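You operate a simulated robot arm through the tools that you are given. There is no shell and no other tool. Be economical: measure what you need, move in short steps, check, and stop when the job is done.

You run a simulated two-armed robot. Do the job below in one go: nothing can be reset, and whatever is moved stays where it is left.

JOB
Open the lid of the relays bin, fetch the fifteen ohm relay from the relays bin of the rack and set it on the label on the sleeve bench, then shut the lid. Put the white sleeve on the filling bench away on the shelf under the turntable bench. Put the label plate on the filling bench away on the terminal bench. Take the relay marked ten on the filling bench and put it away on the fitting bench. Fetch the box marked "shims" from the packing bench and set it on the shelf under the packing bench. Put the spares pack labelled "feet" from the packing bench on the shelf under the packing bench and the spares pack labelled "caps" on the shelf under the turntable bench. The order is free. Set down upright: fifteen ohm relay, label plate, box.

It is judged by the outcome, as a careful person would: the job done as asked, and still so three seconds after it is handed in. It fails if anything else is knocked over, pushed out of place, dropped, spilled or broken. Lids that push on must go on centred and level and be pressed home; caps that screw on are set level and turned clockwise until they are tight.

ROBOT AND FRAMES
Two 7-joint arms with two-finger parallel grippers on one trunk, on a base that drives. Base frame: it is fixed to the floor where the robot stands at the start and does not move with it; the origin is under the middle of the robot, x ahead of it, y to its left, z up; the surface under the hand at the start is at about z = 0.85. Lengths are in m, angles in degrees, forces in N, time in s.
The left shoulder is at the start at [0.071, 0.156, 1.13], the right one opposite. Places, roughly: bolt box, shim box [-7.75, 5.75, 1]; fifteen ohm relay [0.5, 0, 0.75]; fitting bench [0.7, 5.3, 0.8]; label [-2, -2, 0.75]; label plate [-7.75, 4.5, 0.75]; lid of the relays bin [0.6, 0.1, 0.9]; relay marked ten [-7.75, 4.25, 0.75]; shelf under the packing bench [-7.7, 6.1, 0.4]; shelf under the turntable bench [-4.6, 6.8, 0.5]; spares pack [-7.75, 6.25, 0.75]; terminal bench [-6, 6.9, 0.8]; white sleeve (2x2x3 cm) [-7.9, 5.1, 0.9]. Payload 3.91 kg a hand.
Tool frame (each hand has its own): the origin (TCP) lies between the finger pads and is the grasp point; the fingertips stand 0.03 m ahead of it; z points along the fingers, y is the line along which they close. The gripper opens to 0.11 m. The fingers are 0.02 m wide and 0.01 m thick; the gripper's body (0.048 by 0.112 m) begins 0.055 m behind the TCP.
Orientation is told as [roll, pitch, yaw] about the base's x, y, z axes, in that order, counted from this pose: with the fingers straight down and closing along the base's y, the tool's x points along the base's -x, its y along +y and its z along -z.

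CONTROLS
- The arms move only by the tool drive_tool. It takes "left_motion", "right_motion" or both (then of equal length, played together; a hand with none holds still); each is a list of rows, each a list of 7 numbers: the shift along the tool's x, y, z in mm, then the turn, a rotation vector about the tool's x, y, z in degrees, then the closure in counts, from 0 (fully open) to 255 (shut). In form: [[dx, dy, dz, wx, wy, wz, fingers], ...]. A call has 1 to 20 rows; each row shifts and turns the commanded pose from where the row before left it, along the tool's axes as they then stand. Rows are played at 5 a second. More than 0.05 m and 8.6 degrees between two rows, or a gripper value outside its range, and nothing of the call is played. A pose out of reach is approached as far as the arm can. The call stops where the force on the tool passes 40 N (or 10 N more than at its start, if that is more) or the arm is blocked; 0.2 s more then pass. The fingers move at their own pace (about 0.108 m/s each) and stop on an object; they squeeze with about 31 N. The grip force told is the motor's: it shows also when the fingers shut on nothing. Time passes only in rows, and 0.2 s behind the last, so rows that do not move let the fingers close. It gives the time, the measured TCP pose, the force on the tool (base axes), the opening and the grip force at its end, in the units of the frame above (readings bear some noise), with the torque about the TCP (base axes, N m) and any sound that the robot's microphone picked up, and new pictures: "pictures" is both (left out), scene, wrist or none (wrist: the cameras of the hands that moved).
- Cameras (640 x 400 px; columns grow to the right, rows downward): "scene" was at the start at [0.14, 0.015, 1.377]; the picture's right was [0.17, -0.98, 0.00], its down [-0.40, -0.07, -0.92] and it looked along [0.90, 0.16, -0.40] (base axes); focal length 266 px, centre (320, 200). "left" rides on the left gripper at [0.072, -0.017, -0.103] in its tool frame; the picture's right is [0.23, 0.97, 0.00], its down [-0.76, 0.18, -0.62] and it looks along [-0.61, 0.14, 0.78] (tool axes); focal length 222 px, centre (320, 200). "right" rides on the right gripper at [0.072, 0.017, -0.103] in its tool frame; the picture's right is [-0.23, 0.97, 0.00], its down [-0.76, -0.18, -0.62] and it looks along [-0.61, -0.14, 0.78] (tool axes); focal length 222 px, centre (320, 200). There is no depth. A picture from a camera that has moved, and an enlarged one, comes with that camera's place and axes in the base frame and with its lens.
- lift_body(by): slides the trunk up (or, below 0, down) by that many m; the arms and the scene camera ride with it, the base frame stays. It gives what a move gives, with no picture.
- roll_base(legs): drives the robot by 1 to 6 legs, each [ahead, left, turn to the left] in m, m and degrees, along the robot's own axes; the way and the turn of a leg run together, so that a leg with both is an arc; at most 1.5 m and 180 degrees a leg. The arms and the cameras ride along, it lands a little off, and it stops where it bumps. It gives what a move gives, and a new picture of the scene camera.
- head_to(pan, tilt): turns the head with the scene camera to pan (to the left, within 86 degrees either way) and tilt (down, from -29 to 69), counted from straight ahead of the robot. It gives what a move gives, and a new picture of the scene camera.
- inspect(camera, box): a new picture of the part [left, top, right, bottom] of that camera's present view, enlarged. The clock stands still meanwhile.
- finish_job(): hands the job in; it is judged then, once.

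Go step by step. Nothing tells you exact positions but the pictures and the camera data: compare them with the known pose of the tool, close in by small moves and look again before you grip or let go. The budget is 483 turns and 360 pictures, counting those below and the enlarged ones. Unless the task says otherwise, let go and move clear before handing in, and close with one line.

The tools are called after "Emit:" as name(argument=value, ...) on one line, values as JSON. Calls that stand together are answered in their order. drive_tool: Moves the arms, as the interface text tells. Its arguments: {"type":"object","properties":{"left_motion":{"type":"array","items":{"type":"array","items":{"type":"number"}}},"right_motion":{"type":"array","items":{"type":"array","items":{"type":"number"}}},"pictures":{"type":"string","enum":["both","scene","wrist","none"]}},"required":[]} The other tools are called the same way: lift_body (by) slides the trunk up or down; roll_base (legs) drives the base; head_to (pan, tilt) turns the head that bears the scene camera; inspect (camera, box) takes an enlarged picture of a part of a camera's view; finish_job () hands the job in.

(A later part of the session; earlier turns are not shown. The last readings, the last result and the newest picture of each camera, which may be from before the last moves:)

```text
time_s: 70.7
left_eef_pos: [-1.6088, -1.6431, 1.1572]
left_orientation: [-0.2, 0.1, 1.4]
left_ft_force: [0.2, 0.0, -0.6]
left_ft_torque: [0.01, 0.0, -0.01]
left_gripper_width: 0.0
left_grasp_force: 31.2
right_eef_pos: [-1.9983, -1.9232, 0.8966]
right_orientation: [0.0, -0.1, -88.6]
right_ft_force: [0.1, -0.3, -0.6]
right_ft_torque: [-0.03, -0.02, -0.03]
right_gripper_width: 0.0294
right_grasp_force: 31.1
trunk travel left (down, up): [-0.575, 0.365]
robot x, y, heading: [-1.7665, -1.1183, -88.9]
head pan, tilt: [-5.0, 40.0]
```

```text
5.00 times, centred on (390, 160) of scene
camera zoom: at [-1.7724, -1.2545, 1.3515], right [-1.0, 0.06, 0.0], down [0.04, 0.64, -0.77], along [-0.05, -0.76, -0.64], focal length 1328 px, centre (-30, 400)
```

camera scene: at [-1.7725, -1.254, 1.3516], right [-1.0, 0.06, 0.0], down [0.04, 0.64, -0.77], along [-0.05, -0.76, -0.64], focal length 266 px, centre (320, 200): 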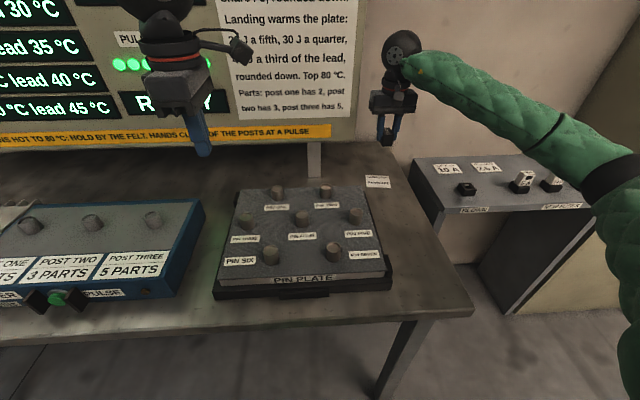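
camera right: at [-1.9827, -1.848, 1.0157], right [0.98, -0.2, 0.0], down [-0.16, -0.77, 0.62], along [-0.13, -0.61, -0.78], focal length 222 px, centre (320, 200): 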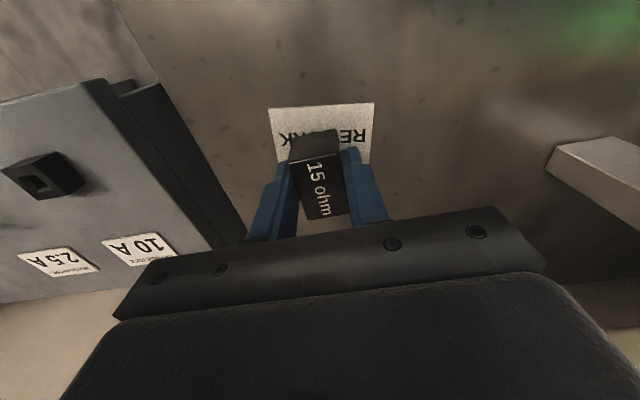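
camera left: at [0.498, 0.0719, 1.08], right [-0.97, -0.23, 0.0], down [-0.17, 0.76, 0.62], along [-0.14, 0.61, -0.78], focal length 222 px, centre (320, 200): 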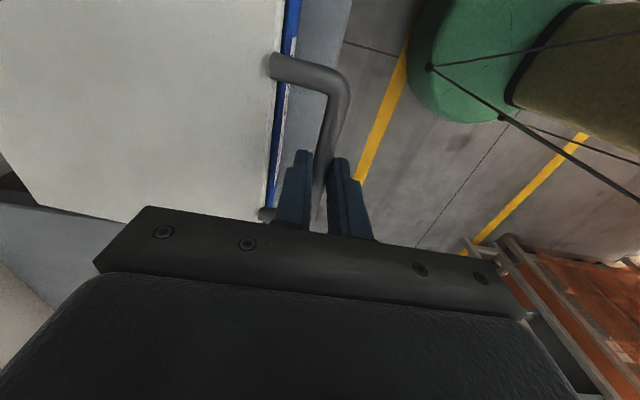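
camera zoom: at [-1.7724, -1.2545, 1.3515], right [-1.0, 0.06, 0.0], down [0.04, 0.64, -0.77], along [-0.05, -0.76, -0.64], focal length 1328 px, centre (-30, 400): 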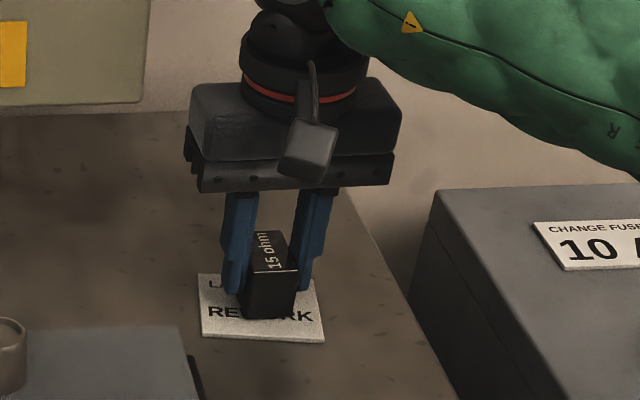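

No contact yet. I continue in 2.5 mm steps.

Emit:
drive_tool(right_motion=[[0, 0, 2.5, 0, 0, 0, 255], [0, 0, 0, 0, 0, 0, 255]], pictures="none")

Emit:
drive_tool(right_motion=[[0, 0, 2.5, 0, 0, 0, 255], [0, 0, 0, 0, 0, 0, 255]], pictures="none")

Emit:
drive_tool(right_motion=[[0, 0, 2.5, 0, 0, 0, 255], [0, 0, 0, 0, 0, 0, 255]], pictures="none")

```text
time_s: 71.3
left_eef_pos: [-1.6086, -1.6439, 1.1578]
left_orientation: [-0.1, 0.1, 1.4]
left_ft_force: [0.3, -0.4, -0.2]
left_ft_torque: [0.0, 0.05, -0.04]
left_gripper_width: 0.0
left_grasp_force: 31.0
right_eef_pos: [-1.9969, -1.9235, 0.8943]
right_orientation: [0.0, 0.0, -88.6]
right_ft_force: [-0.1, -0.4, 0.2]
right_ft_torque: [-0.02, 0.01, -0.01]
right_gripper_width: 0.0293
right_grasp_force: 31.6
trunk travel left (down, up): [-0.575, 0.365]
robot x, y, heading: [-1.7684, -1.116, -88.4]
head pan, tilt: [-5.0, 40.0]
```

```text
time_s: 71.9
left_eef_pos: [-1.6078, -1.643, 1.1593]
left_orientation: [-0.1, 0.1, 1.4]
left_ft_force: [-0.3, 0.2, -0.1]
left_ft_torque: [0.01, 0.02, 0.0]
left_gripper_width: 0.0001
left_grasp_force: 30.8
right_eef_pos: [-1.996, -1.9238, 0.893]
right_orientation: [-0.1, 0.0, -88.7]
right_ft_force: [-0.4, -2.2, 12.6]
right_ft_torque: [-0.05, -0.01, -0.02]
right_gripper_width: 0.0294
right_grasp_force: 31.0
trunk travel left (down, up): [-0.575, 0.365]
robot x, y, heading: [-1.7642, -1.1156, -88.7]
head pan, tilt: [-5.0, 40.0]
```

```text
time_s: 72.5
left_eef_pos: [-1.6092, -1.6425, 1.1598]
left_orientation: [-0.1, 0.1, 1.3]
left_ft_force: [0.3, 0.0, 0.7]
left_ft_torque: [-0.01, 0.0, -0.04]
left_gripper_width: 0.0
left_grasp_force: 31.0
right_eef_pos: [-1.9968, -1.9218, 0.8918]
right_orientation: [-0.1, -0.2, -88.5]
right_ft_force: [-2.0, -5.4, 28.9]
right_ft_torque: [-0.09, 0.07, 0.0]
right_gripper_width: 0.0296
right_grasp_force: 30.8
trunk travel left (down, up): [-0.575, 0.365]
robot x, y, heading: [-1.7701, -1.1205, -88.9]
head pan, tilt: [-5.0, 40.0]
```

Contact is clear. I relieve the pressure, open the fingers part way and rise.

Emit:
drive_tool(right_motion=[[0, 0, -2.5, 0, 0, 0, 255], [0, 0, 0, 0, 0, 0, 140], [0, 0, 0, 0, 0, 0, 140], [0, 0, -20, 0, 0, 0, 140], [0, 0, -40, 0, 0, 0, 140], [0, 0, -40, 0, 0, 0, 140], [0, 0, -40, 0, 0, 0, 140], [0, 0, -40, 0, 0, 0, 140]], pictures="wrist")

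Emit:
inspect(camera="scene", box=[345, 120, 435, 200])

```text
time_s: 74.3
left_eef_pos: [-1.6088, -1.6425, 1.1587]
left_orientation: [-0.1, 0.1, 1.5]
left_ft_force: [0.2, 0.6, -0.6]
left_ft_torque: [0.03, -0.01, 0.04]
left_gripper_width: 0.0
left_grasp_force: 31.1
right_eef_pos: [-1.9953, -1.9219, 1.0733]
right_orientation: [0.0, 0.0, -88.6]
right_ft_force: [-0.4, -0.1, -0.7]
right_ft_torque: [-0.03, 0.0, -0.01]
right_gripper_width: 0.0496
right_grasp_force: 0.0
trunk travel left (down, up): [-0.575, 0.365]
robot x, y, heading: [-1.7649, -1.1158, -88.6]
head pan, tilt: [-5.0, 40.0]
camera right: at [-1.9799, -1.8496, 1.1766], right [0.98, -0.2, 0.0], down [-0.16, -0.77, 0.62], along [-0.13, -0.61, -0.78], focal length 222 px, centre (320, 200)
```

right: 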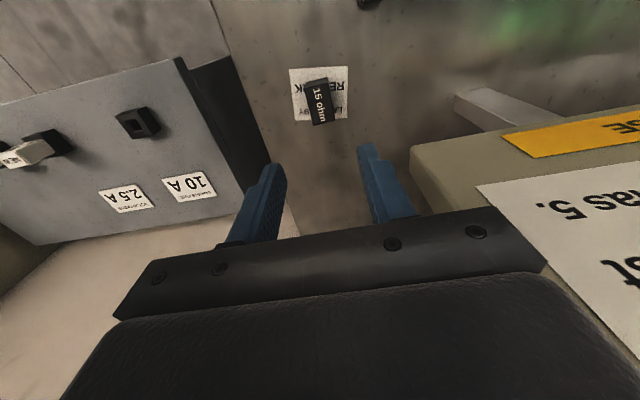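

```text
5.00 times, centred on (390, 160) of scene
camera zoom: at [-1.7719, -1.254, 1.3515], right [-1.0, 0.06, 0.0], down [0.04, 0.64, -0.77], along [-0.05, -0.76, -0.64], focal length 1328 px, centre (-30, 400)
```

zoom: 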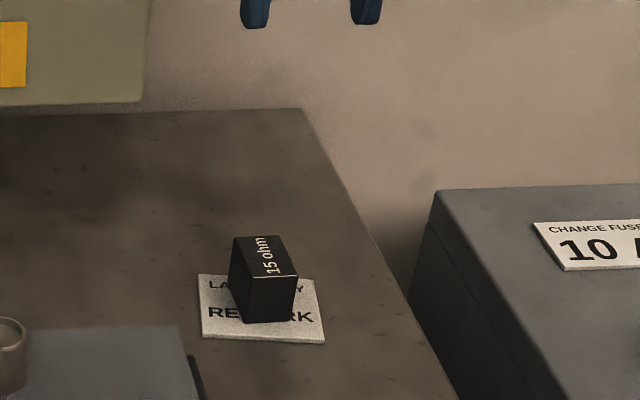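

The relay stands upright on the label. I retract the right hand, back away and look for the way toward the filling bench.

Emit:
drive_tool(right_motion=[[45, 0, -15, 0, 0, 0, 255], [45, 0, -15, 0, 0, 0, 255], [45, 0, -5, 0, 0, 0, 255], [45, 0, 0, 0, 0, 0, 255], [45, 0, 0, 0, 0, 0, 255]], pictures="none")

Emit:
roll_base(legs=[[-0.9, 0, 0], [0, 0, -150]])

Emit:
head_to(pan=0, tilt=10)

Emit:
head_to(pan=60, tilt=10)

Emit:
head_to(pan=-60, tilt=10)

```text
time_s: 75.5
left_eef_pos: [-1.609, -1.6426, 1.1597]
left_orientation: [-0.2, 0.1, 1.4]
left_ft_force: [0.1, 0.3, 0.6]
left_ft_torque: [-0.01, -0.01, 0.02]
left_gripper_width: 0.0
left_grasp_force: 30.9
right_eef_pos: [-2.003, -1.6972, 1.1076]
right_orientation: [0.1, 0.0, -88.6]
right_ft_force: [1.2, -0.4, 0.2]
right_ft_torque: [0.03, 0.0, -0.02]
right_gripper_width: 0.0003
right_grasp_force: 30.9
trunk travel left (down, up): [-0.575, 0.365]
robot x, y, heading: [-1.7677, -1.1201, -88.4]
head pan, tilt: [-5.0, 40.0]
```

```text
time_s: 79.6
left_eef_pos: [-1.5879, -0.849, 1.1592]
left_orientation: [-0.1, 0.1, 3.9]
left_ft_force: [-0.5, -0.8, 0.1]
left_ft_torque: [-0.02, 0.06, 0.02]
left_gripper_width: 0.0002
left_grasp_force: 30.9
right_eef_pos: [-1.9801, -0.9193, 1.1091]
right_orientation: [-0.1, -0.1, -86.2]
right_ft_force: [1.0, -0.4, 1.0]
right_ft_torque: [-0.02, 0.04, -0.01]
right_gripper_width: 0.0
right_grasp_force: 31.1
trunk travel left (down, up): [-0.575, 0.365]
robot x, y, heading: [-1.7695, -0.3339, -86.1]
head pan, tilt: [-5.0, 40.0]
stopped in leg 1: the robot was blocked; the commanded pose is now the measured one
camera scene: at [-1.7683, -0.4667, 1.3518], right [-1.0, 0.02, 0.0], down [0.01, 0.64, -0.77], along [-0.02, -0.77, -0.64], focal length 266 px, centre (320, 200)
```

scene: 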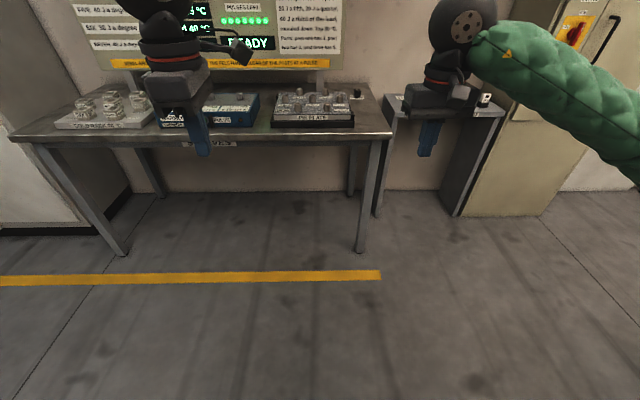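

```text
time_s: 80.5
left_eef_pos: [-1.5915, -0.8507, 1.1586]
left_orientation: [-0.1, 0.0, 3.8]
left_ft_force: [-0.4, -0.2, -0.7]
left_ft_torque: [-0.03, -0.01, -0.01]
left_gripper_width: 0.0
left_grasp_force: 30.7
right_eef_pos: [-1.9831, -0.9218, 1.1091]
right_orientation: [0.0, 0.0, -86.3]
right_ft_force: [0.1, -0.3, 0.5]
right_ft_torque: [0.03, -0.01, 0.01]
right_gripper_width: 0.0002
right_grasp_force: 31.3
trunk travel left (down, up): [-0.575, 0.365]
robot x, y, heading: [-1.7725, -0.3312, -86.2]
head pan, tilt: [0.0, 10.0]
camera scene: at [-1.7633, -0.4759, 1.3992], right [-1.0, -0.07, 0.0], down [-0.01, 0.17, -0.98], along [0.07, -0.98, -0.17], focal length 266 px, centre (320, 200)
```

scene: 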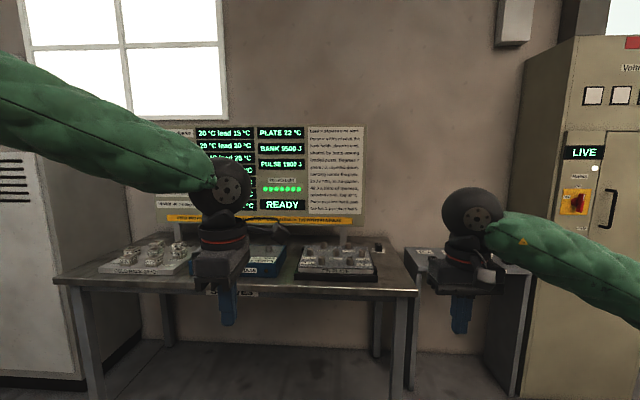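

```text
time_s: 81.8
left_eef_pos: [-1.5918, -0.8521, 1.1578]
left_orientation: [0.0, 0.1, 3.8]
left_ft_force: [-0.2, -0.5, -0.1]
left_ft_torque: [0.04, 0.01, 0.02]
left_gripper_width: 0.0003
left_grasp_force: 31.0
right_eef_pos: [-1.9827, -0.9212, 1.1071]
right_orientation: [0.0, 0.1, -86.2]
right_ft_force: [-0.6, 0.5, -0.8]
right_ft_torque: [0.01, 0.0, 0.02]
right_gripper_width: 0.0
right_grasp_force: 31.4
trunk travel left (down, up): [-0.575, 0.365]
robot x, y, heading: [-1.7696, -0.334, -86.2]
head pan, tilt: [60.0, 10.0]
camera scene: at [-1.6867, -0.4244, 1.3993], right [-0.44, -0.9, 0.0], down [-0.16, 0.08, -0.98], along [0.88, -0.43, -0.17], focal length 266 px, centre (320, 200)
```

scene: 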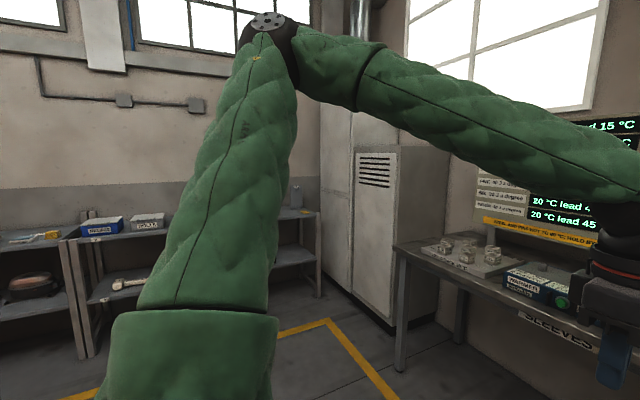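

```text
time_s: 83.8
left_eef_pos: [-1.5912, -0.8502, 1.1583]
left_orientation: [-0.1, 0.0, 3.9]
left_ft_force: [-0.6, 0.4, 0.0]
left_ft_torque: [0.02, 0.03, 0.0]
left_gripper_width: 0.0001
left_grasp_force: 31.2
right_eef_pos: [-1.9832, -0.9207, 1.1084]
right_orientation: [0.0, 0.1, -86.3]
right_ft_force: [-0.5, 0.1, -0.2]
right_ft_torque: [0.02, 0.0, 0.0]
right_gripper_width: 0.0
right_grasp_force: 31.1
trunk travel left (down, up): [-0.575, 0.365]
robot x, y, heading: [-1.7731, -0.3328, -86.3]
head pan, tilt: [-60.0, 10.0]
camera scene: at [-1.8473, -0.4351, 1.3993], right [-0.56, 0.83, 0.0], down [0.14, 0.1, -0.98], along [-0.82, -0.55, -0.17], focal length 266 px, centre (320, 200)
```

scene: 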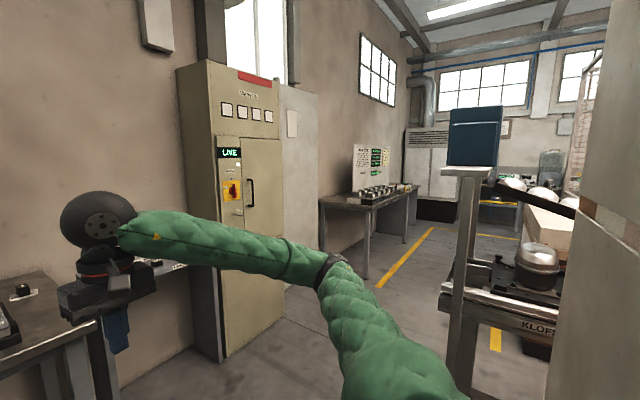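

My base touched the pale wall/column behind me; the passage to the west runs past the "LIVE" cabinet. I move forward a little, turn to face west and look.

Emit:
roll_base(legs=[[0.4, 0, 0], [0, 0, -94]])

Emit:
head_to(pan=0, tilt=15)

Emit:
head_to(pan=-50, tilt=15)

```text
time_s: 89.6
left_eef_pos: [-2.2461, -1.1136, 1.1586]
left_orientation: [-0.2, 0.3, -66.4]
left_ft_force: [0.1, -0.4, 1.1]
left_ft_torque: [-0.03, 0.06, 0.03]
left_gripper_width: 0.0001
left_grasp_force: 31.0
right_eef_pos: [-2.4452, -0.7728, 1.1102]
right_orientation: [0.1, -0.2, -155.8]
right_ft_force: [1.7, -0.2, 0.2]
right_ft_torque: [0.01, 0.03, 0.01]
right_gripper_width: 0.0002
right_grasp_force: 31.3
trunk travel left (down, up): [-0.575, 0.365]
robot x, y, heading: [-1.8219, -0.7673, -156.2]
head pan, tilt: [-60.0, 10.0]
stopped in leg 2: the robot was blocked; the commanded pose is now the measured one
camera scene: at [-1.9422, -0.735, 1.3997], right [0.59, 0.81, 0.0], down [0.14, -0.1, -0.99], along [-0.79, 0.58, -0.17], focal length 266 px, centre (320, 200)
```

scene: 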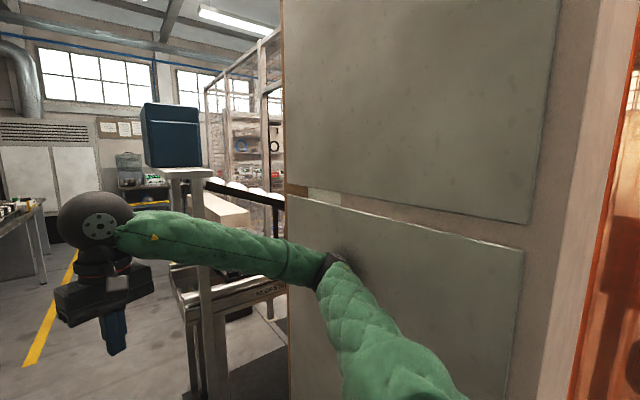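

```text
time_s: 90.9
left_eef_pos: [-2.249, -1.1148, 1.1559]
left_orientation: [0.2, 0.3, -66.3]
left_ft_force: [-0.6, 0.0, -0.3]
left_ft_torque: [0.0, 0.01, 0.0]
left_gripper_width: 0.0
left_grasp_force: 30.5
right_eef_pos: [-2.4473, -0.7724, 1.1078]
right_orientation: [-0.2, 0.0, -156.0]
right_ft_force: [0.7, -0.1, -0.5]
right_ft_torque: [0.01, 0.01, -0.02]
right_gripper_width: 0.0
right_grasp_force: 30.2
trunk travel left (down, up): [-0.575, 0.365]
robot x, y, heading: [-1.8219, -0.765, -156.5]
head pan, tilt: [0.0, 15.0]
camera scene: at [-1.9557, -0.8309, 1.3906], right [-0.4, 0.92, 0.0], down [0.24, 0.11, -0.97], along [-0.89, -0.39, -0.26], focal length 266 px, centre (320, 200)
```

scene: 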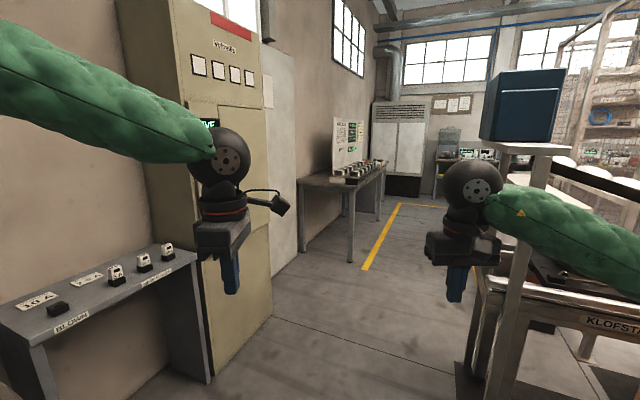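

```text
time_s: 92.1
left_eef_pos: [-2.2489, -1.1148, 1.1558]
left_orientation: [0.0, 0.3, -66.4]
left_ft_force: [-0.9, -0.1, -0.2]
left_ft_torque: [0.02, 0.0, -0.02]
left_gripper_width: 0.0001
left_grasp_force: 30.9
right_eef_pos: [-2.4481, -0.7727, 1.1077]
right_orientation: [-0.2, 0.1, -156.2]
right_ft_force: [-0.5, 0.1, 0.0]
right_ft_torque: [-0.02, 0.04, 0.02]
right_gripper_width: 0.0001
right_grasp_force: 31.9
trunk travel left (down, up): [-0.575, 0.365]
robot x, y, heading: [-1.8229, -0.7652, -156.4]
head pan, tilt: [-50.0, 15.0]
camera scene: at [-1.9542, -0.7524, 1.391], right [0.44, 0.9, 0.0], down [0.23, -0.11, -0.97], along [-0.87, 0.43, -0.26], focal length 266 px, centre (320, 200)
```

scene: 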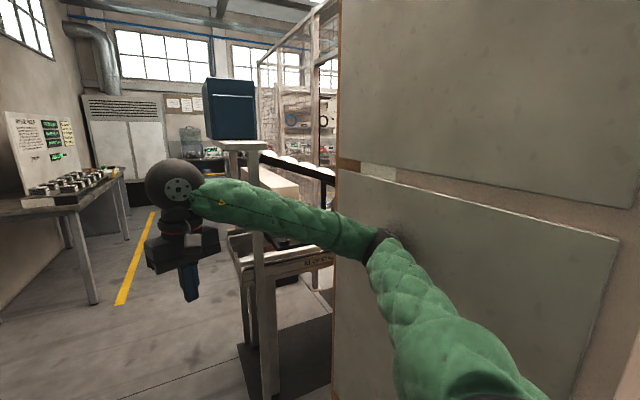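

The right elbow touched the wall end. I shift toward the middle of the passage (y≈−1.05), then face west and advance.

Emit:
roll_base(legs=[[0.12, 0.27, 0], [0, 0, -24], [0.8, 0, 0]])

Emit:
head_to(pan=-40, tilt=15)

```text
time_s: 98.2
left_eef_pos: [-2.9857, -1.1964, 1.1579]
left_orientation: [-0.2, 0.1, -90.7]
left_ft_force: [-0.2, -0.1, 0.6]
left_ft_torque: [0.01, 0.0, 0.02]
left_gripper_width: 0.0001
left_grasp_force: 31.4
right_eef_pos: [-3.0168, -0.8037, 1.1053]
right_orientation: [-0.3, 0.0, -179.6]
right_ft_force: [-0.5, -0.5, 1.0]
right_ft_torque: [0.01, 0.0, 0.0]
right_gripper_width: 0.0
right_grasp_force: 31.5
trunk travel left (down, up): [-0.575, 0.365]
robot x, y, heading: [-2.4589, -1.0554, 179.3]
head pan, tilt: [-50.0, 15.0]
stopped in leg 3: the robot was blocked; the commanded pose is now the measured one
camera scene: at [-2.5637, -0.9871, 1.3921], right [0.77, 0.63, 0.0], down [0.16, -0.2, -0.97], along [-0.61, 0.75, -0.26], focal length 266 px, centre (320, 200)
```

scene: 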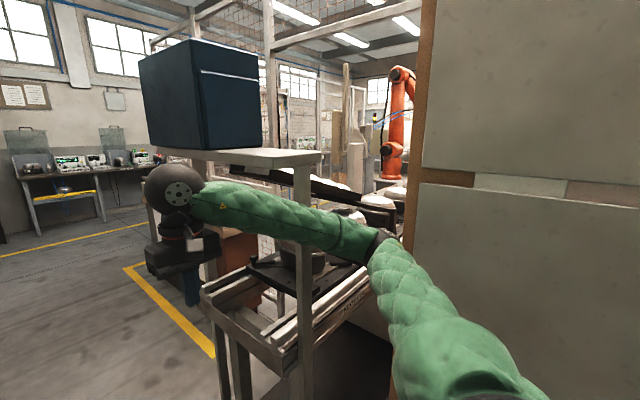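

```text
time_s: 99.0
left_eef_pos: [-2.9841, -1.1972, 1.1588]
left_orientation: [-0.2, 0.1, -90.5]
left_ft_force: [0.4, 0.4, 0.6]
left_ft_torque: [-0.02, 0.0, 0.01]
left_gripper_width: 0.0001
left_grasp_force: 31.0
right_eef_pos: [-3.017, -0.8031, 1.1054]
right_orientation: [-0.3, 0.0, -179.7]
right_ft_force: [0.9, 0.9, -0.5]
right_ft_torque: [-0.01, -0.02, 0.04]
right_gripper_width: 0.0
right_grasp_force: 30.9
trunk travel left (down, up): [-0.575, 0.365]
robot x, y, heading: [-2.4558, -1.0606, 179.3]
head pan, tilt: [-40.0, 15.0]
camera scene: at [-2.5746, -0.9983, 1.3918], right [0.65, 0.76, 0.0], down [0.19, -0.17, -0.97], along [-0.73, 0.63, -0.25], focal length 266 px, centre (320, 200)
```

scene: 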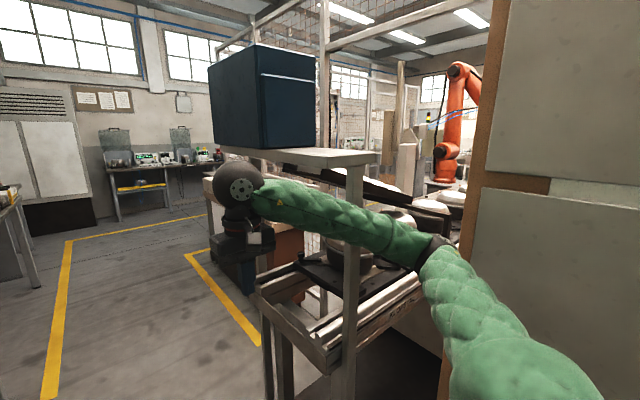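

The passage beside the rack (post with the blue box) is narrow for my elbows when facing west. I back off slightly, turn to face south and will slide sideways west with my back to the rack.

Emit:
roll_base(legs=[[-0.12, 0.1, 0], [0, 0, 90]])

Emit:
head_to(pan=-80, tilt=25)

```text
time_s: 104.2
left_eef_pos: [-2.2038, -1.6906, 1.1571]
left_orientation: [0.0, 0.0, -1.2]
left_ft_force: [0.9, 0.9, -0.1]
left_ft_torque: [0.01, -0.01, -0.04]
left_gripper_width: 0.0
left_grasp_force: 31.1
right_eef_pos: [-2.5966, -1.7181, 1.1027]
right_orientation: [-0.2, 0.3, -90.4]
right_ft_force: [1.2, 0.3, 0.2]
right_ft_torque: [-0.02, -0.02, 0.0]
right_gripper_width: 0.0002
right_grasp_force: 30.7
trunk travel left (down, up): [-0.575, 0.365]
robot x, y, heading: [-2.3344, -1.1589, -91.2]
head pan, tilt: [-40.0, 15.0]
camera scene: at [-2.4004, -1.279, 1.3911], right [-0.75, 0.66, 0.0], down [0.17, 0.19, -0.97], along [-0.64, -0.73, -0.26], focal length 266 px, centre (320, 200)
```

scene: 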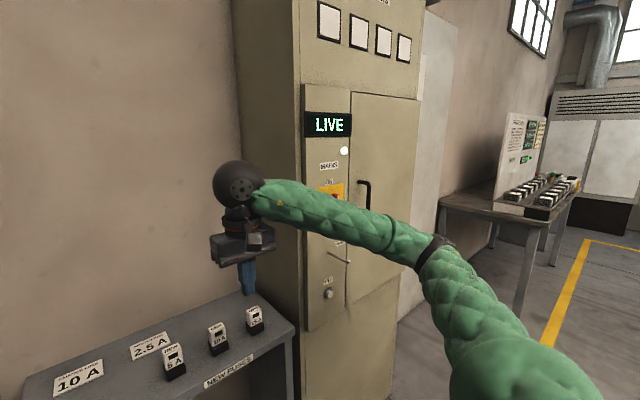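

```text
time_s: 105.2
left_eef_pos: [-2.2034, -1.6913, 1.1573]
left_orientation: [0.0, 0.0, -1.1]
left_ft_force: [-0.6, 0.7, -0.5]
left_ft_torque: [-0.02, -0.01, -0.03]
left_gripper_width: 0.0
left_grasp_force: 30.6
right_eef_pos: [-2.5958, -1.7188, 1.1033]
right_orientation: [-0.3, 0.4, -90.4]
right_ft_force: [0.3, -0.2, 0.2]
right_ft_torque: [0.0, 0.01, 0.0]
right_gripper_width: 0.0
right_grasp_force: 31.1
trunk travel left (down, up): [-0.575, 0.365]
robot x, y, heading: [-2.3336, -1.1584, -91.3]
head pan, tilt: [-80.0, 25.0]
camera scene: at [-2.43, -1.2228, 1.3749], right [-0.15, 0.99, 0.0], down [0.42, 0.06, -0.91], along [-0.9, -0.14, -0.42], focal length 266 px, centre (320, 200)
```

scene: 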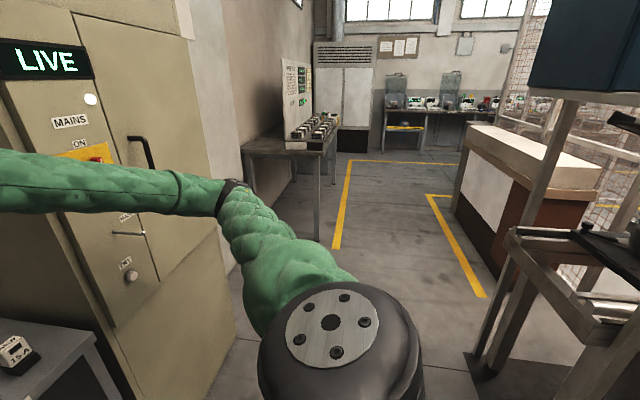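

The cabinet front is at about y=−1.88, so after backing 0.2 m north my hands clear it. I slide west 1.5 m.

Emit:
roll_base(legs=[[-0.2, 0, 1], [0, -1.4, 0]])

Emit:
head_to(pan=-85, tilt=20)

```text
time_s: 113.3
left_eef_pos: [-3.5524, -1.4958, 1.1579]
left_orientation: [0.0, 0.0, 1.0]
left_ft_force: [0.0, -0.1, 1.1]
left_ft_torque: [-0.02, 0.02, 0.01]
left_gripper_width: 0.0002
left_grasp_force: 31.1
right_eef_pos: [-3.9453, -1.5391, 1.1027]
right_orientation: [-0.3, 0.3, -88.1]
right_ft_force: [0.7, 0.5, -0.3]
right_ft_torque: [0.01, -0.02, 0.01]
right_gripper_width: 0.0002
right_grasp_force: 30.7
trunk travel left (down, up): [-0.575, 0.365]
robot x, y, heading: [-3.7005, -0.9682, -89.1]
head pan, tilt: [-80.0, 25.0]
camera scene: at [-3.7965, -1.0371, 1.3749], right [-0.19, 0.98, 0.0], down [0.42, 0.08, -0.91], along [-0.89, -0.17, -0.42], focal length 266 px, centre (320, 200)
```

scene: 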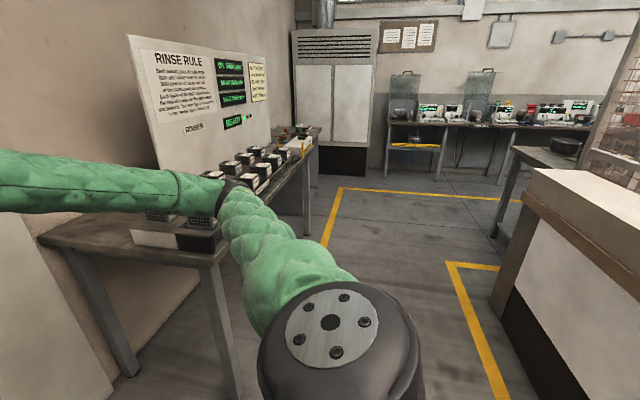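

```text
time_s: 114.0
left_eef_pos: [-3.552, -1.497, 1.157]
left_orientation: [0.0, 0.1, 1.0]
left_ft_force: [-0.1, -0.5, 0.1]
left_ft_torque: [-0.03, 0.0, 0.04]
left_gripper_width: 0.0
left_grasp_force: 30.9
right_eef_pos: [-3.9436, -1.5395, 1.103]
right_orientation: [-0.3, 0.3, -88.2]
right_ft_force: [-0.7, 0.0, 0.0]
right_ft_torque: [0.03, 0.03, -0.04]
right_gripper_width: 0.0
right_grasp_force: 30.8
trunk travel left (down, up): [-0.575, 0.365]
robot x, y, heading: [-3.7048, -0.9669, -89.2]
head pan, tilt: [-85.0, 20.0]
camera scene: at [-3.7983, -1.0293, 1.383], right [-0.1, 0.99, 0.0], down [0.34, 0.04, -0.94], along [-0.93, -0.1, -0.34], focal length 266 px, centre (320, 200)
```

scene: 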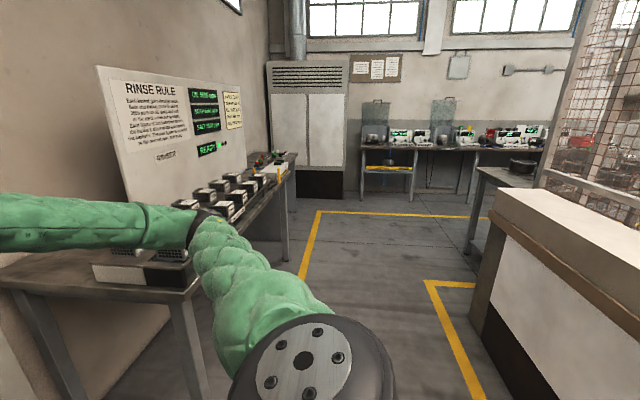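

I continue west past the rinse bench, staying a bit further north for clearance.

Emit:
roll_base(legs=[[-0.2, 0, 0], [0, -1.4, -0.8]])

Emit:
roll_base(legs=[[0, -0.5, 0], [0, 0, -110]])

Emit:
head_to(pan=-20, tilt=20)

```text
time_s: 122.2
left_eef_pos: [-4.9808, -1.3173, 1.1576]
left_orientation: [-0.1, 0.0, 0.3]
left_ft_force: [-0.3, 0.5, 0.6]
left_ft_torque: [0.0, 0.02, 0.0]
left_gripper_width: 0.0
left_grasp_force: 30.7
right_eef_pos: [-5.3733, -1.3556, 1.1019]
right_orientation: [-0.2, 0.4, -88.7]
right_ft_force: [0.0, 0.3, 0.2]
right_ft_torque: [0.0, -0.02, -0.02]
right_gripper_width: 0.0001
right_grasp_force: 31.5
trunk travel left (down, up): [-0.575, 0.365]
robot x, y, heading: [-5.1311, -0.786, -89.3]
head pan, tilt: [-85.0, 20.0]
camera scene: at [-5.2228, -0.848, 1.383], right [-0.09, 1.0, 0.0], down [0.34, 0.03, -0.94], along [-0.94, -0.09, -0.34], focal length 266 px, centre (320, 200)
```

scene: 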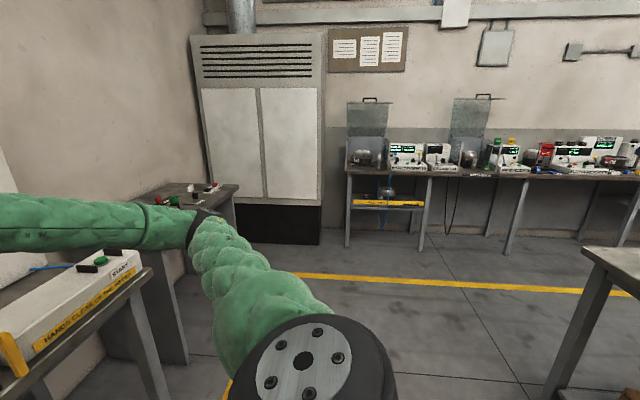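

```text
time_s: 129.8
left_eef_pos: [-6.1836, -0.756, 1.1569]
left_orientation: [0.0, 0.1, -109.3]
left_ft_force: [-0.2, 1.6, 0.2]
left_ft_torque: [-0.02, 0.0, -0.01]
left_gripper_width: 0.0001
left_grasp_force: 31.5
right_eef_pos: [-6.0888, -0.3729, 1.1016]
right_orientation: [-0.3, 0.4, 161.6]
right_ft_force: [1.0, -1.1, 0.5]
right_ft_torque: [-0.02, 0.03, -0.02]
right_gripper_width: 0.0
right_grasp_force: 30.9
trunk travel left (down, up): [-0.575, 0.365]
robot x, y, heading: [-5.6323, -0.7937, 161.0]
head pan, tilt: [-85.0, 20.0]
camera scene: at [-5.6615, -0.6883, 1.383], right [0.97, -0.25, 0.0], down [-0.08, -0.33, -0.94], along [0.23, 0.91, -0.34], focal length 266 px, centre (320, 200)
```

scene: 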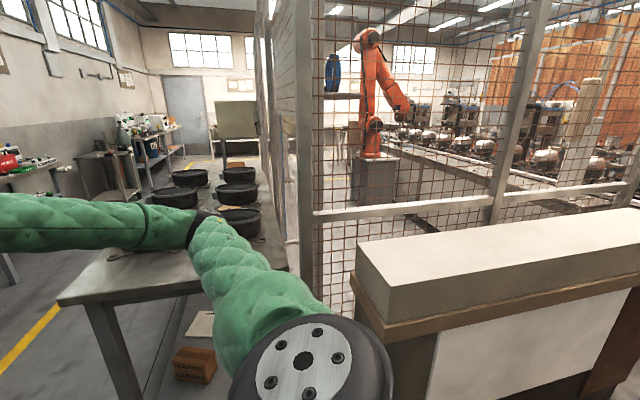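

```text
time_s: 131.1
left_eef_pos: [-6.1831, -0.7545, 1.1562]
left_orientation: [0.0, 0.0, -109.3]
left_ft_force: [0.1, -1.0, -0.9]
left_ft_torque: [0.05, -0.02, 0.01]
left_gripper_width: 0.0
left_grasp_force: 31.1
right_eef_pos: [-6.0885, -0.3716, 1.1023]
right_orientation: [-0.3, 0.3, 161.6]
right_ft_force: [0.7, -0.2, -0.5]
right_ft_torque: [0.02, -0.03, -0.04]
right_gripper_width: 0.0
right_grasp_force: 31.4
trunk travel left (down, up): [-0.575, 0.365]
robot x, y, heading: [-5.6384, -0.7957, 160.4]
head pan, tilt: [-20.0, 20.0]
camera scene: at [-5.7566, -0.7196, 1.383], right [0.63, 0.77, 0.0], down [0.26, -0.22, -0.94], along [-0.73, 0.6, -0.34], focal length 266 px, centre (320, 200)
```

scene: 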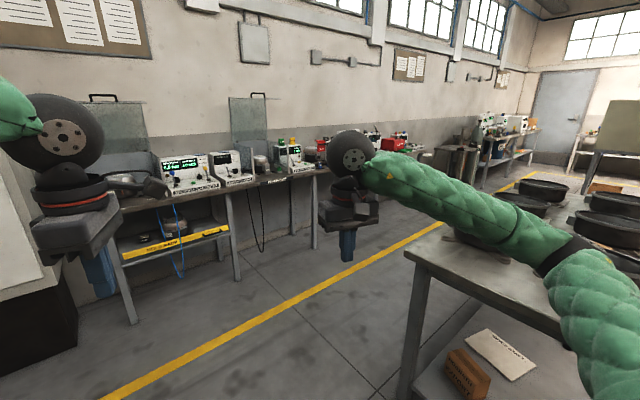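

The aisle along the west wall is between the wall benches (front x≈−7.6) and a table row (x≈−6.2). I go into it facing north.

Emit:
roll_base(legs=[[0.75, 0.27, 0], [0, 0, -70], [0, 0.45, 0]])

Emit:
head_to(pan=0, tilt=18)

```text
time_s: 140.7
left_eef_pos: [-7.0131, -0.2853, 1.1571]
left_orientation: [0.1, 0.0, -179.5]
left_ft_force: [-0.1, -0.3, 0.0]
left_ft_torque: [-0.01, -0.03, 0.04]
left_gripper_width: 0.0001
left_grasp_force: 30.7
right_eef_pos: [-6.622, -0.2458, 1.1027]
right_orientation: [-0.3, 0.3, 91.3]
right_ft_force: [-0.5, 0.1, 0.7]
right_ft_torque: [0.02, 0.01, 0.05]
right_gripper_width: 0.0
right_grasp_force: 31.2
trunk travel left (down, up): [-0.575, 0.365]
robot x, y, heading: [-6.8641, -0.8166, 90.4]
head pan, tilt: [-20.0, 20.0]
camera scene: at [-6.837, -0.6773, 1.383], right [0.94, -0.34, 0.0], down [-0.11, -0.32, -0.94], along [0.32, 0.89, -0.34], focal length 266 px, centre (320, 200)
```

scene: 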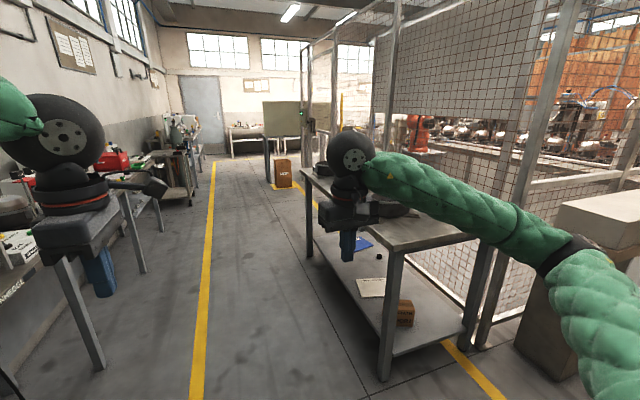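

```text
time_s: 141.6
left_eef_pos: [-7.0137, -0.2841, 1.1571]
left_orientation: [0.0, 0.0, -179.5]
left_ft_force: [-0.2, 1.3, 0.1]
left_ft_torque: [-0.03, 0.0, 0.0]
left_gripper_width: 0.0
left_grasp_force: 31.0
right_eef_pos: [-6.6215, -0.2449, 1.103]
right_orientation: [-0.4, 0.3, 91.3]
right_ft_force: [0.5, 0.5, 0.5]
right_ft_torque: [0.03, -0.02, 0.01]
right_gripper_width: 0.0002
right_grasp_force: 31.2
trunk travel left (down, up): [-0.575, 0.365]
robot x, y, heading: [-6.864, -0.8165, 90.4]
head pan, tilt: [0.0, 18.0]
camera scene: at [-6.8678, -0.6716, 1.3862], right [1.0, 0.01, 0.0], down [0.0, -0.31, -0.95], along [-0.01, 0.95, -0.31], focal length 266 px, centre (320, 200)
```

scene: 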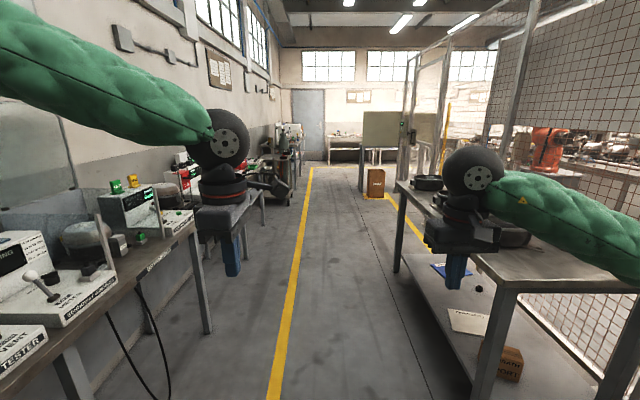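

The aisle north is clear. I shift slightly right to keep the left elbow off the bench gear and drive north.

Emit:
roll_base(legs=[[0.0, -0.12, 0], [1.4, 0, 0], [1.0, 0, 0]])

Emit:
head_to(pan=20, tilt=18)

```text
time_s: 154.3
left_eef_pos: [-6.8713, 2.1572, 1.1566]
left_orientation: [0.2, 0.0, 179.2]
left_ft_force: [0.4, -0.7, -0.2]
left_ft_torque: [-0.03, 0.01, 0.0]
left_gripper_width: 0.0002
left_grasp_force: 30.8
right_eef_pos: [-6.4787, 2.1874, 1.1027]
right_orientation: [-0.3, 0.3, 90.0]
right_ft_force: [-0.7, -0.1, 0.8]
right_ft_torque: [-0.03, 0.01, 0.0]
right_gripper_width: 0.0
right_grasp_force: 31.1
trunk travel left (down, up): [-0.575, 0.365]
robot x, y, heading: [-6.7409, 1.6256, 88.9]
head pan, tilt: [0.0, 18.0]
camera scene: at [-6.7345, 1.7677, 1.3862], right [1.0, -0.02, 0.0], down [-0.01, -0.31, -0.95], along [0.02, 0.95, -0.31], focal length 266 px, centre (320, 200)
```

scene: 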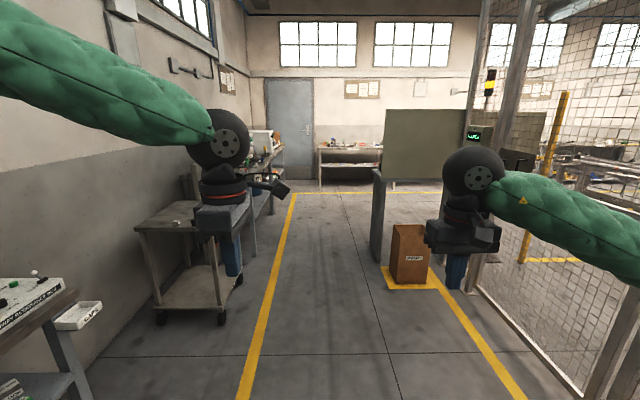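

```text
time_s: 155.2
left_eef_pos: [-6.8702, 2.1574, 1.1584]
left_orientation: [-0.1, -0.1, 179.2]
left_ft_force: [0.6, -1.1, 0.0]
left_ft_torque: [0.03, -0.03, 0.02]
left_gripper_width: 0.0
left_grasp_force: 31.0
right_eef_pos: [-6.4777, 2.1879, 1.1028]
right_orientation: [-0.3, 0.3, 90.1]
right_ft_force: [0.4, 0.2, -0.6]
right_ft_torque: [0.02, 0.01, 0.02]
right_gripper_width: 0.0
right_grasp_force: 31.5
trunk travel left (down, up): [-0.575, 0.365]
robot x, y, heading: [-6.7351, 1.6228, 89.0]
head pan, tilt: [20.0, 18.0]
camera scene: at [-6.7664, 1.7621, 1.3862], right [0.95, 0.33, 0.0], down [0.1, -0.29, -0.95], along [-0.31, 0.9, -0.31], focal length 266 px, centre (320, 200)
```

scene: 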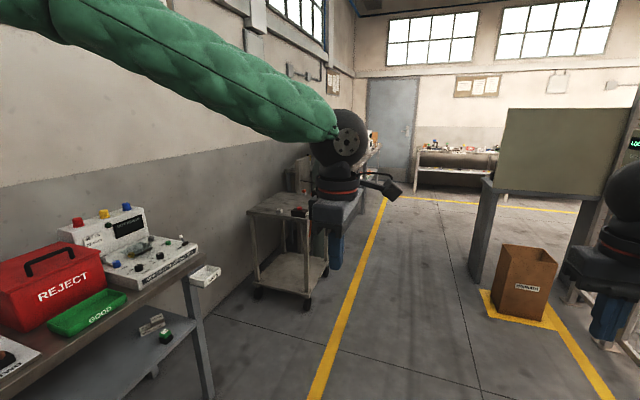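

I continue north 1.5 m.

Emit:
roll_base(legs=[[1.5, 0, 1]])

Emit:
head_to(pan=35, tilt=22)

```text
time_s: 162.5
left_eef_pos: [-6.8449, 3.6442, 1.1572]
left_orientation: [0.2, 0.0, 179.1]
left_ft_force: [0.5, -0.1, 0.1]
left_ft_torque: [-0.01, -0.03, 0.0]
left_gripper_width: 0.0001
left_grasp_force: 30.8
right_eef_pos: [-6.4534, 3.6726, 1.103]
right_orientation: [-0.2, 0.3, 89.9]
right_ft_force: [0.0, 0.2, 1.1]
right_ft_torque: [0.02, -0.02, 0.0]
right_gripper_width: 0.0
right_grasp_force: 31.1
trunk travel left (down, up): [-0.575, 0.365]
robot x, y, heading: [-6.7088, 3.1134, 89.2]
head pan, tilt: [20.0, 18.0]
camera scene: at [-6.7414, 3.2478, 1.3862], right [0.95, 0.33, 0.0], down [0.1, -0.29, -0.95], along [-0.31, 0.9, -0.31], focal length 266 px, centre (320, 200)
```

scene: 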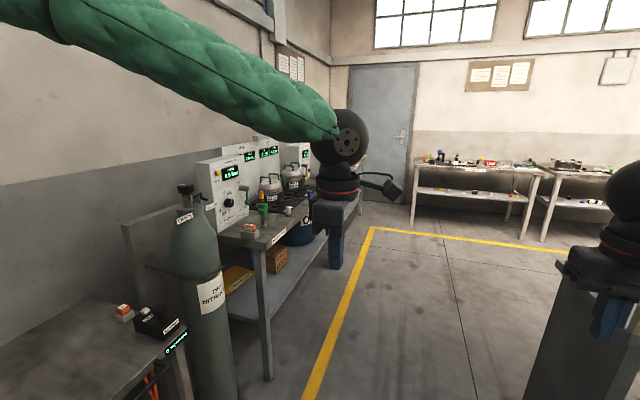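

```text
time_s: 163.3
left_eef_pos: [-6.8454, 3.6433, 1.1581]
left_orientation: [0.0, -0.1, 179.1]
left_ft_force: [0.2, 0.6, 1.0]
left_ft_torque: [0.01, 0.03, -0.01]
left_gripper_width: 0.0001
left_grasp_force: 30.4
right_eef_pos: [-6.4533, 3.673, 1.102]
right_orientation: [-0.2, 0.3, 90.0]
right_ft_force: [0.1, 0.6, 0.1]
right_ft_torque: [0.01, 0.0, 0.01]
right_gripper_width: 0.0001
right_grasp_force: 30.6
trunk travel left (down, up): [-0.575, 0.365]
robot x, y, heading: [-6.7123, 3.1107, 88.9]
head pan, tilt: [35.0, 22.0]
camera scene: at [-6.7628, 3.2361, 1.3798], right [0.83, 0.56, 0.0], down [0.21, -0.31, -0.93], along [-0.52, 0.77, -0.37], focal length 266 px, centre (320, 200)
```

scene: 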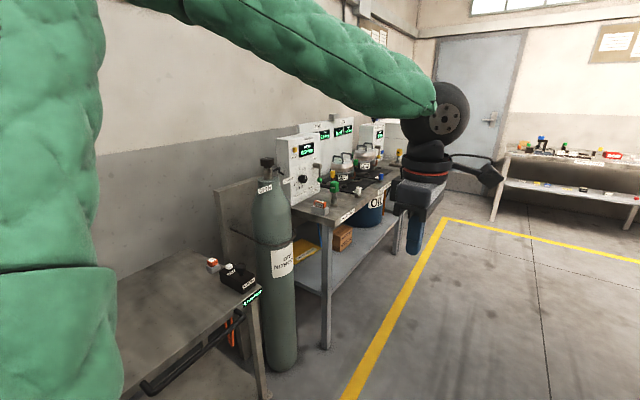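

The filling bench starts just past the gas cylinder (about (−7.5, 3.96)); its front edge is at x≈−7.37. I drive to y≈4.8, then turn west toward it with good clearance.

Emit:
roll_base(legs=[[1.5, -0.08, 0.5]])

Emit:
roll_base(legs=[[0.15, -0.1, 0], [0, 0, 90]])

Emit:
head_to(pan=0, tilt=30)

```text
refused: leg 1 is longer than a leg can be; nothing moved
```

```text
time_s: 168.7
left_eef_pos: [-7.1358, 3.1127, 1.1579]
left_orientation: [-0.1, -0.1, -89.8]
left_ft_force: [0.0, 0.5, 0.5]
left_ft_torque: [-0.02, -0.02, 0.0]
left_gripper_width: 0.0
left_grasp_force: 30.9
right_eef_pos: [-7.1732, 3.5039, 1.1024]
right_orientation: [-0.3, 0.4, -178.9]
right_ft_force: [-0.3, -0.3, -0.5]
right_ft_torque: [-0.01, 0.0, -0.01]
right_gripper_width: 0.0001
right_grasp_force: 30.8
trunk travel left (down, up): [-0.575, 0.365]
robot x, y, heading: [-6.6051, 3.2595, -179.8]
head pan, tilt: [35.0, 22.0]
camera scene: at [-6.7338, 3.2036, 1.3797], right [-0.58, 0.82, 0.0], down [0.31, 0.22, -0.93], along [-0.76, -0.53, -0.38], focal length 266 px, centre (320, 200)
```

scene: 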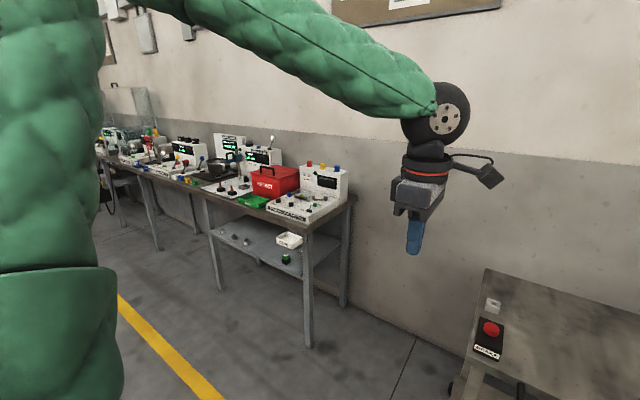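

```text
time_s: 169.7
left_eef_pos: [-7.1354, 3.113, 1.1588]
left_orientation: [0.0, 0.1, -89.8]
left_ft_force: [1.1, -0.6, -0.4]
left_ft_torque: [0.03, 0.01, 0.01]
left_gripper_width: 0.0
left_grasp_force: 31.2
right_eef_pos: [-7.1743, 3.5039, 1.1023]
right_orientation: [-0.4, 0.4, -178.9]
right_ft_force: [-0.1, 0.1, -0.3]
right_ft_torque: [-0.06, -0.03, 0.0]
right_gripper_width: 0.0004
right_grasp_force: 30.7
trunk travel left (down, up): [-0.575, 0.365]
robot x, y, heading: [-6.6028, 3.2577, -180.0]
head pan, tilt: [0.0, 30.0]
camera scene: at [-6.7484, 3.2568, 1.3669], right [0.0, 1.0, 0.0], down [0.5, 0.0, -0.87], along [-0.87, 0.0, -0.5], focal length 266 px, centre (320, 200)
```

scene: 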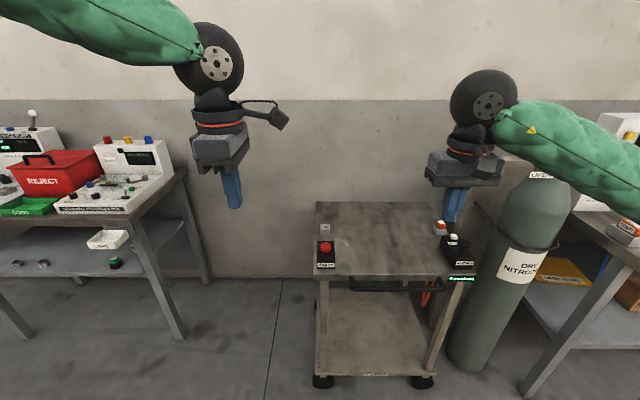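

That first leg was refused for length, so I'm facing the trolley instead. I slide right (north) to the filling bench, slightly backed off from the cylinder.

Emit:
roll_base(legs=[[-0.05, -1.3, 0]])

Emit:
head_to(pan=0, tilt=38)

```text
time_s: 176.2
left_eef_pos: [-7.0966, 4.4044, 1.1582]
left_orientation: [0.1, 0.1, -89.2]
left_ft_force: [-0.6, -0.1, -0.3]
left_ft_torque: [0.0, 0.01, -0.02]
left_gripper_width: 0.0
left_grasp_force: 31.4
right_eef_pos: [-7.1407, 4.7967, 1.1039]
right_orientation: [-0.4, 0.3, -178.2]
right_ft_force: [0.0, 0.0, 0.5]
right_ft_torque: [0.01, -0.01, -0.04]
right_gripper_width: 0.0
right_grasp_force: 31.0
trunk travel left (down, up): [-0.575, 0.365]
robot x, y, heading: [-6.5665, 4.5547, -179.0]
head pan, tilt: [0.0, 30.0]
camera scene: at [-6.7114, 4.5542, 1.3669], right [-0.01, 1.0, 0.0], down [0.5, 0.01, -0.87], along [-0.87, -0.01, -0.5], focal length 266 px, centre (320, 200)
```

scene: 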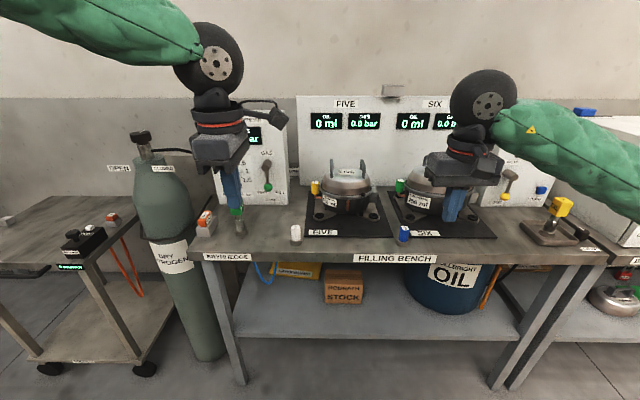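

```text
time_s: 176.9
left_eef_pos: [-7.0976, 4.4051, 1.1569]
left_orientation: [0.0, 0.0, -89.1]
left_ft_force: [0.8, -0.4, 0.6]
left_ft_torque: [0.0, 0.0, -0.03]
left_gripper_width: 0.0
left_grasp_force: 30.8
right_eef_pos: [-7.1405, 4.7963, 1.1012]
right_orientation: [-0.4, 0.3, -178.3]
right_ft_force: [0.2, 0.0, 0.3]
right_ft_torque: [-0.01, 0.01, 0.01]
right_gripper_width: 0.0002
right_grasp_force: 30.8
trunk travel left (down, up): [-0.575, 0.365]
robot x, y, heading: [-6.5696, 4.5543, -179.1]
head pan, tilt: [0.0, 38.0]
camera scene: at [-6.7074, 4.5538, 1.3546], right [-0.01, 1.0, 0.0], down [0.62, 0.01, -0.79], along [-0.79, -0.01, -0.62], focal length 266 px, centre (320, 200)
```

scene: 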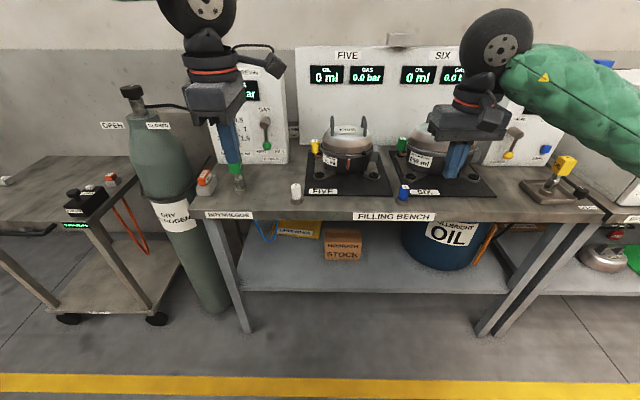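

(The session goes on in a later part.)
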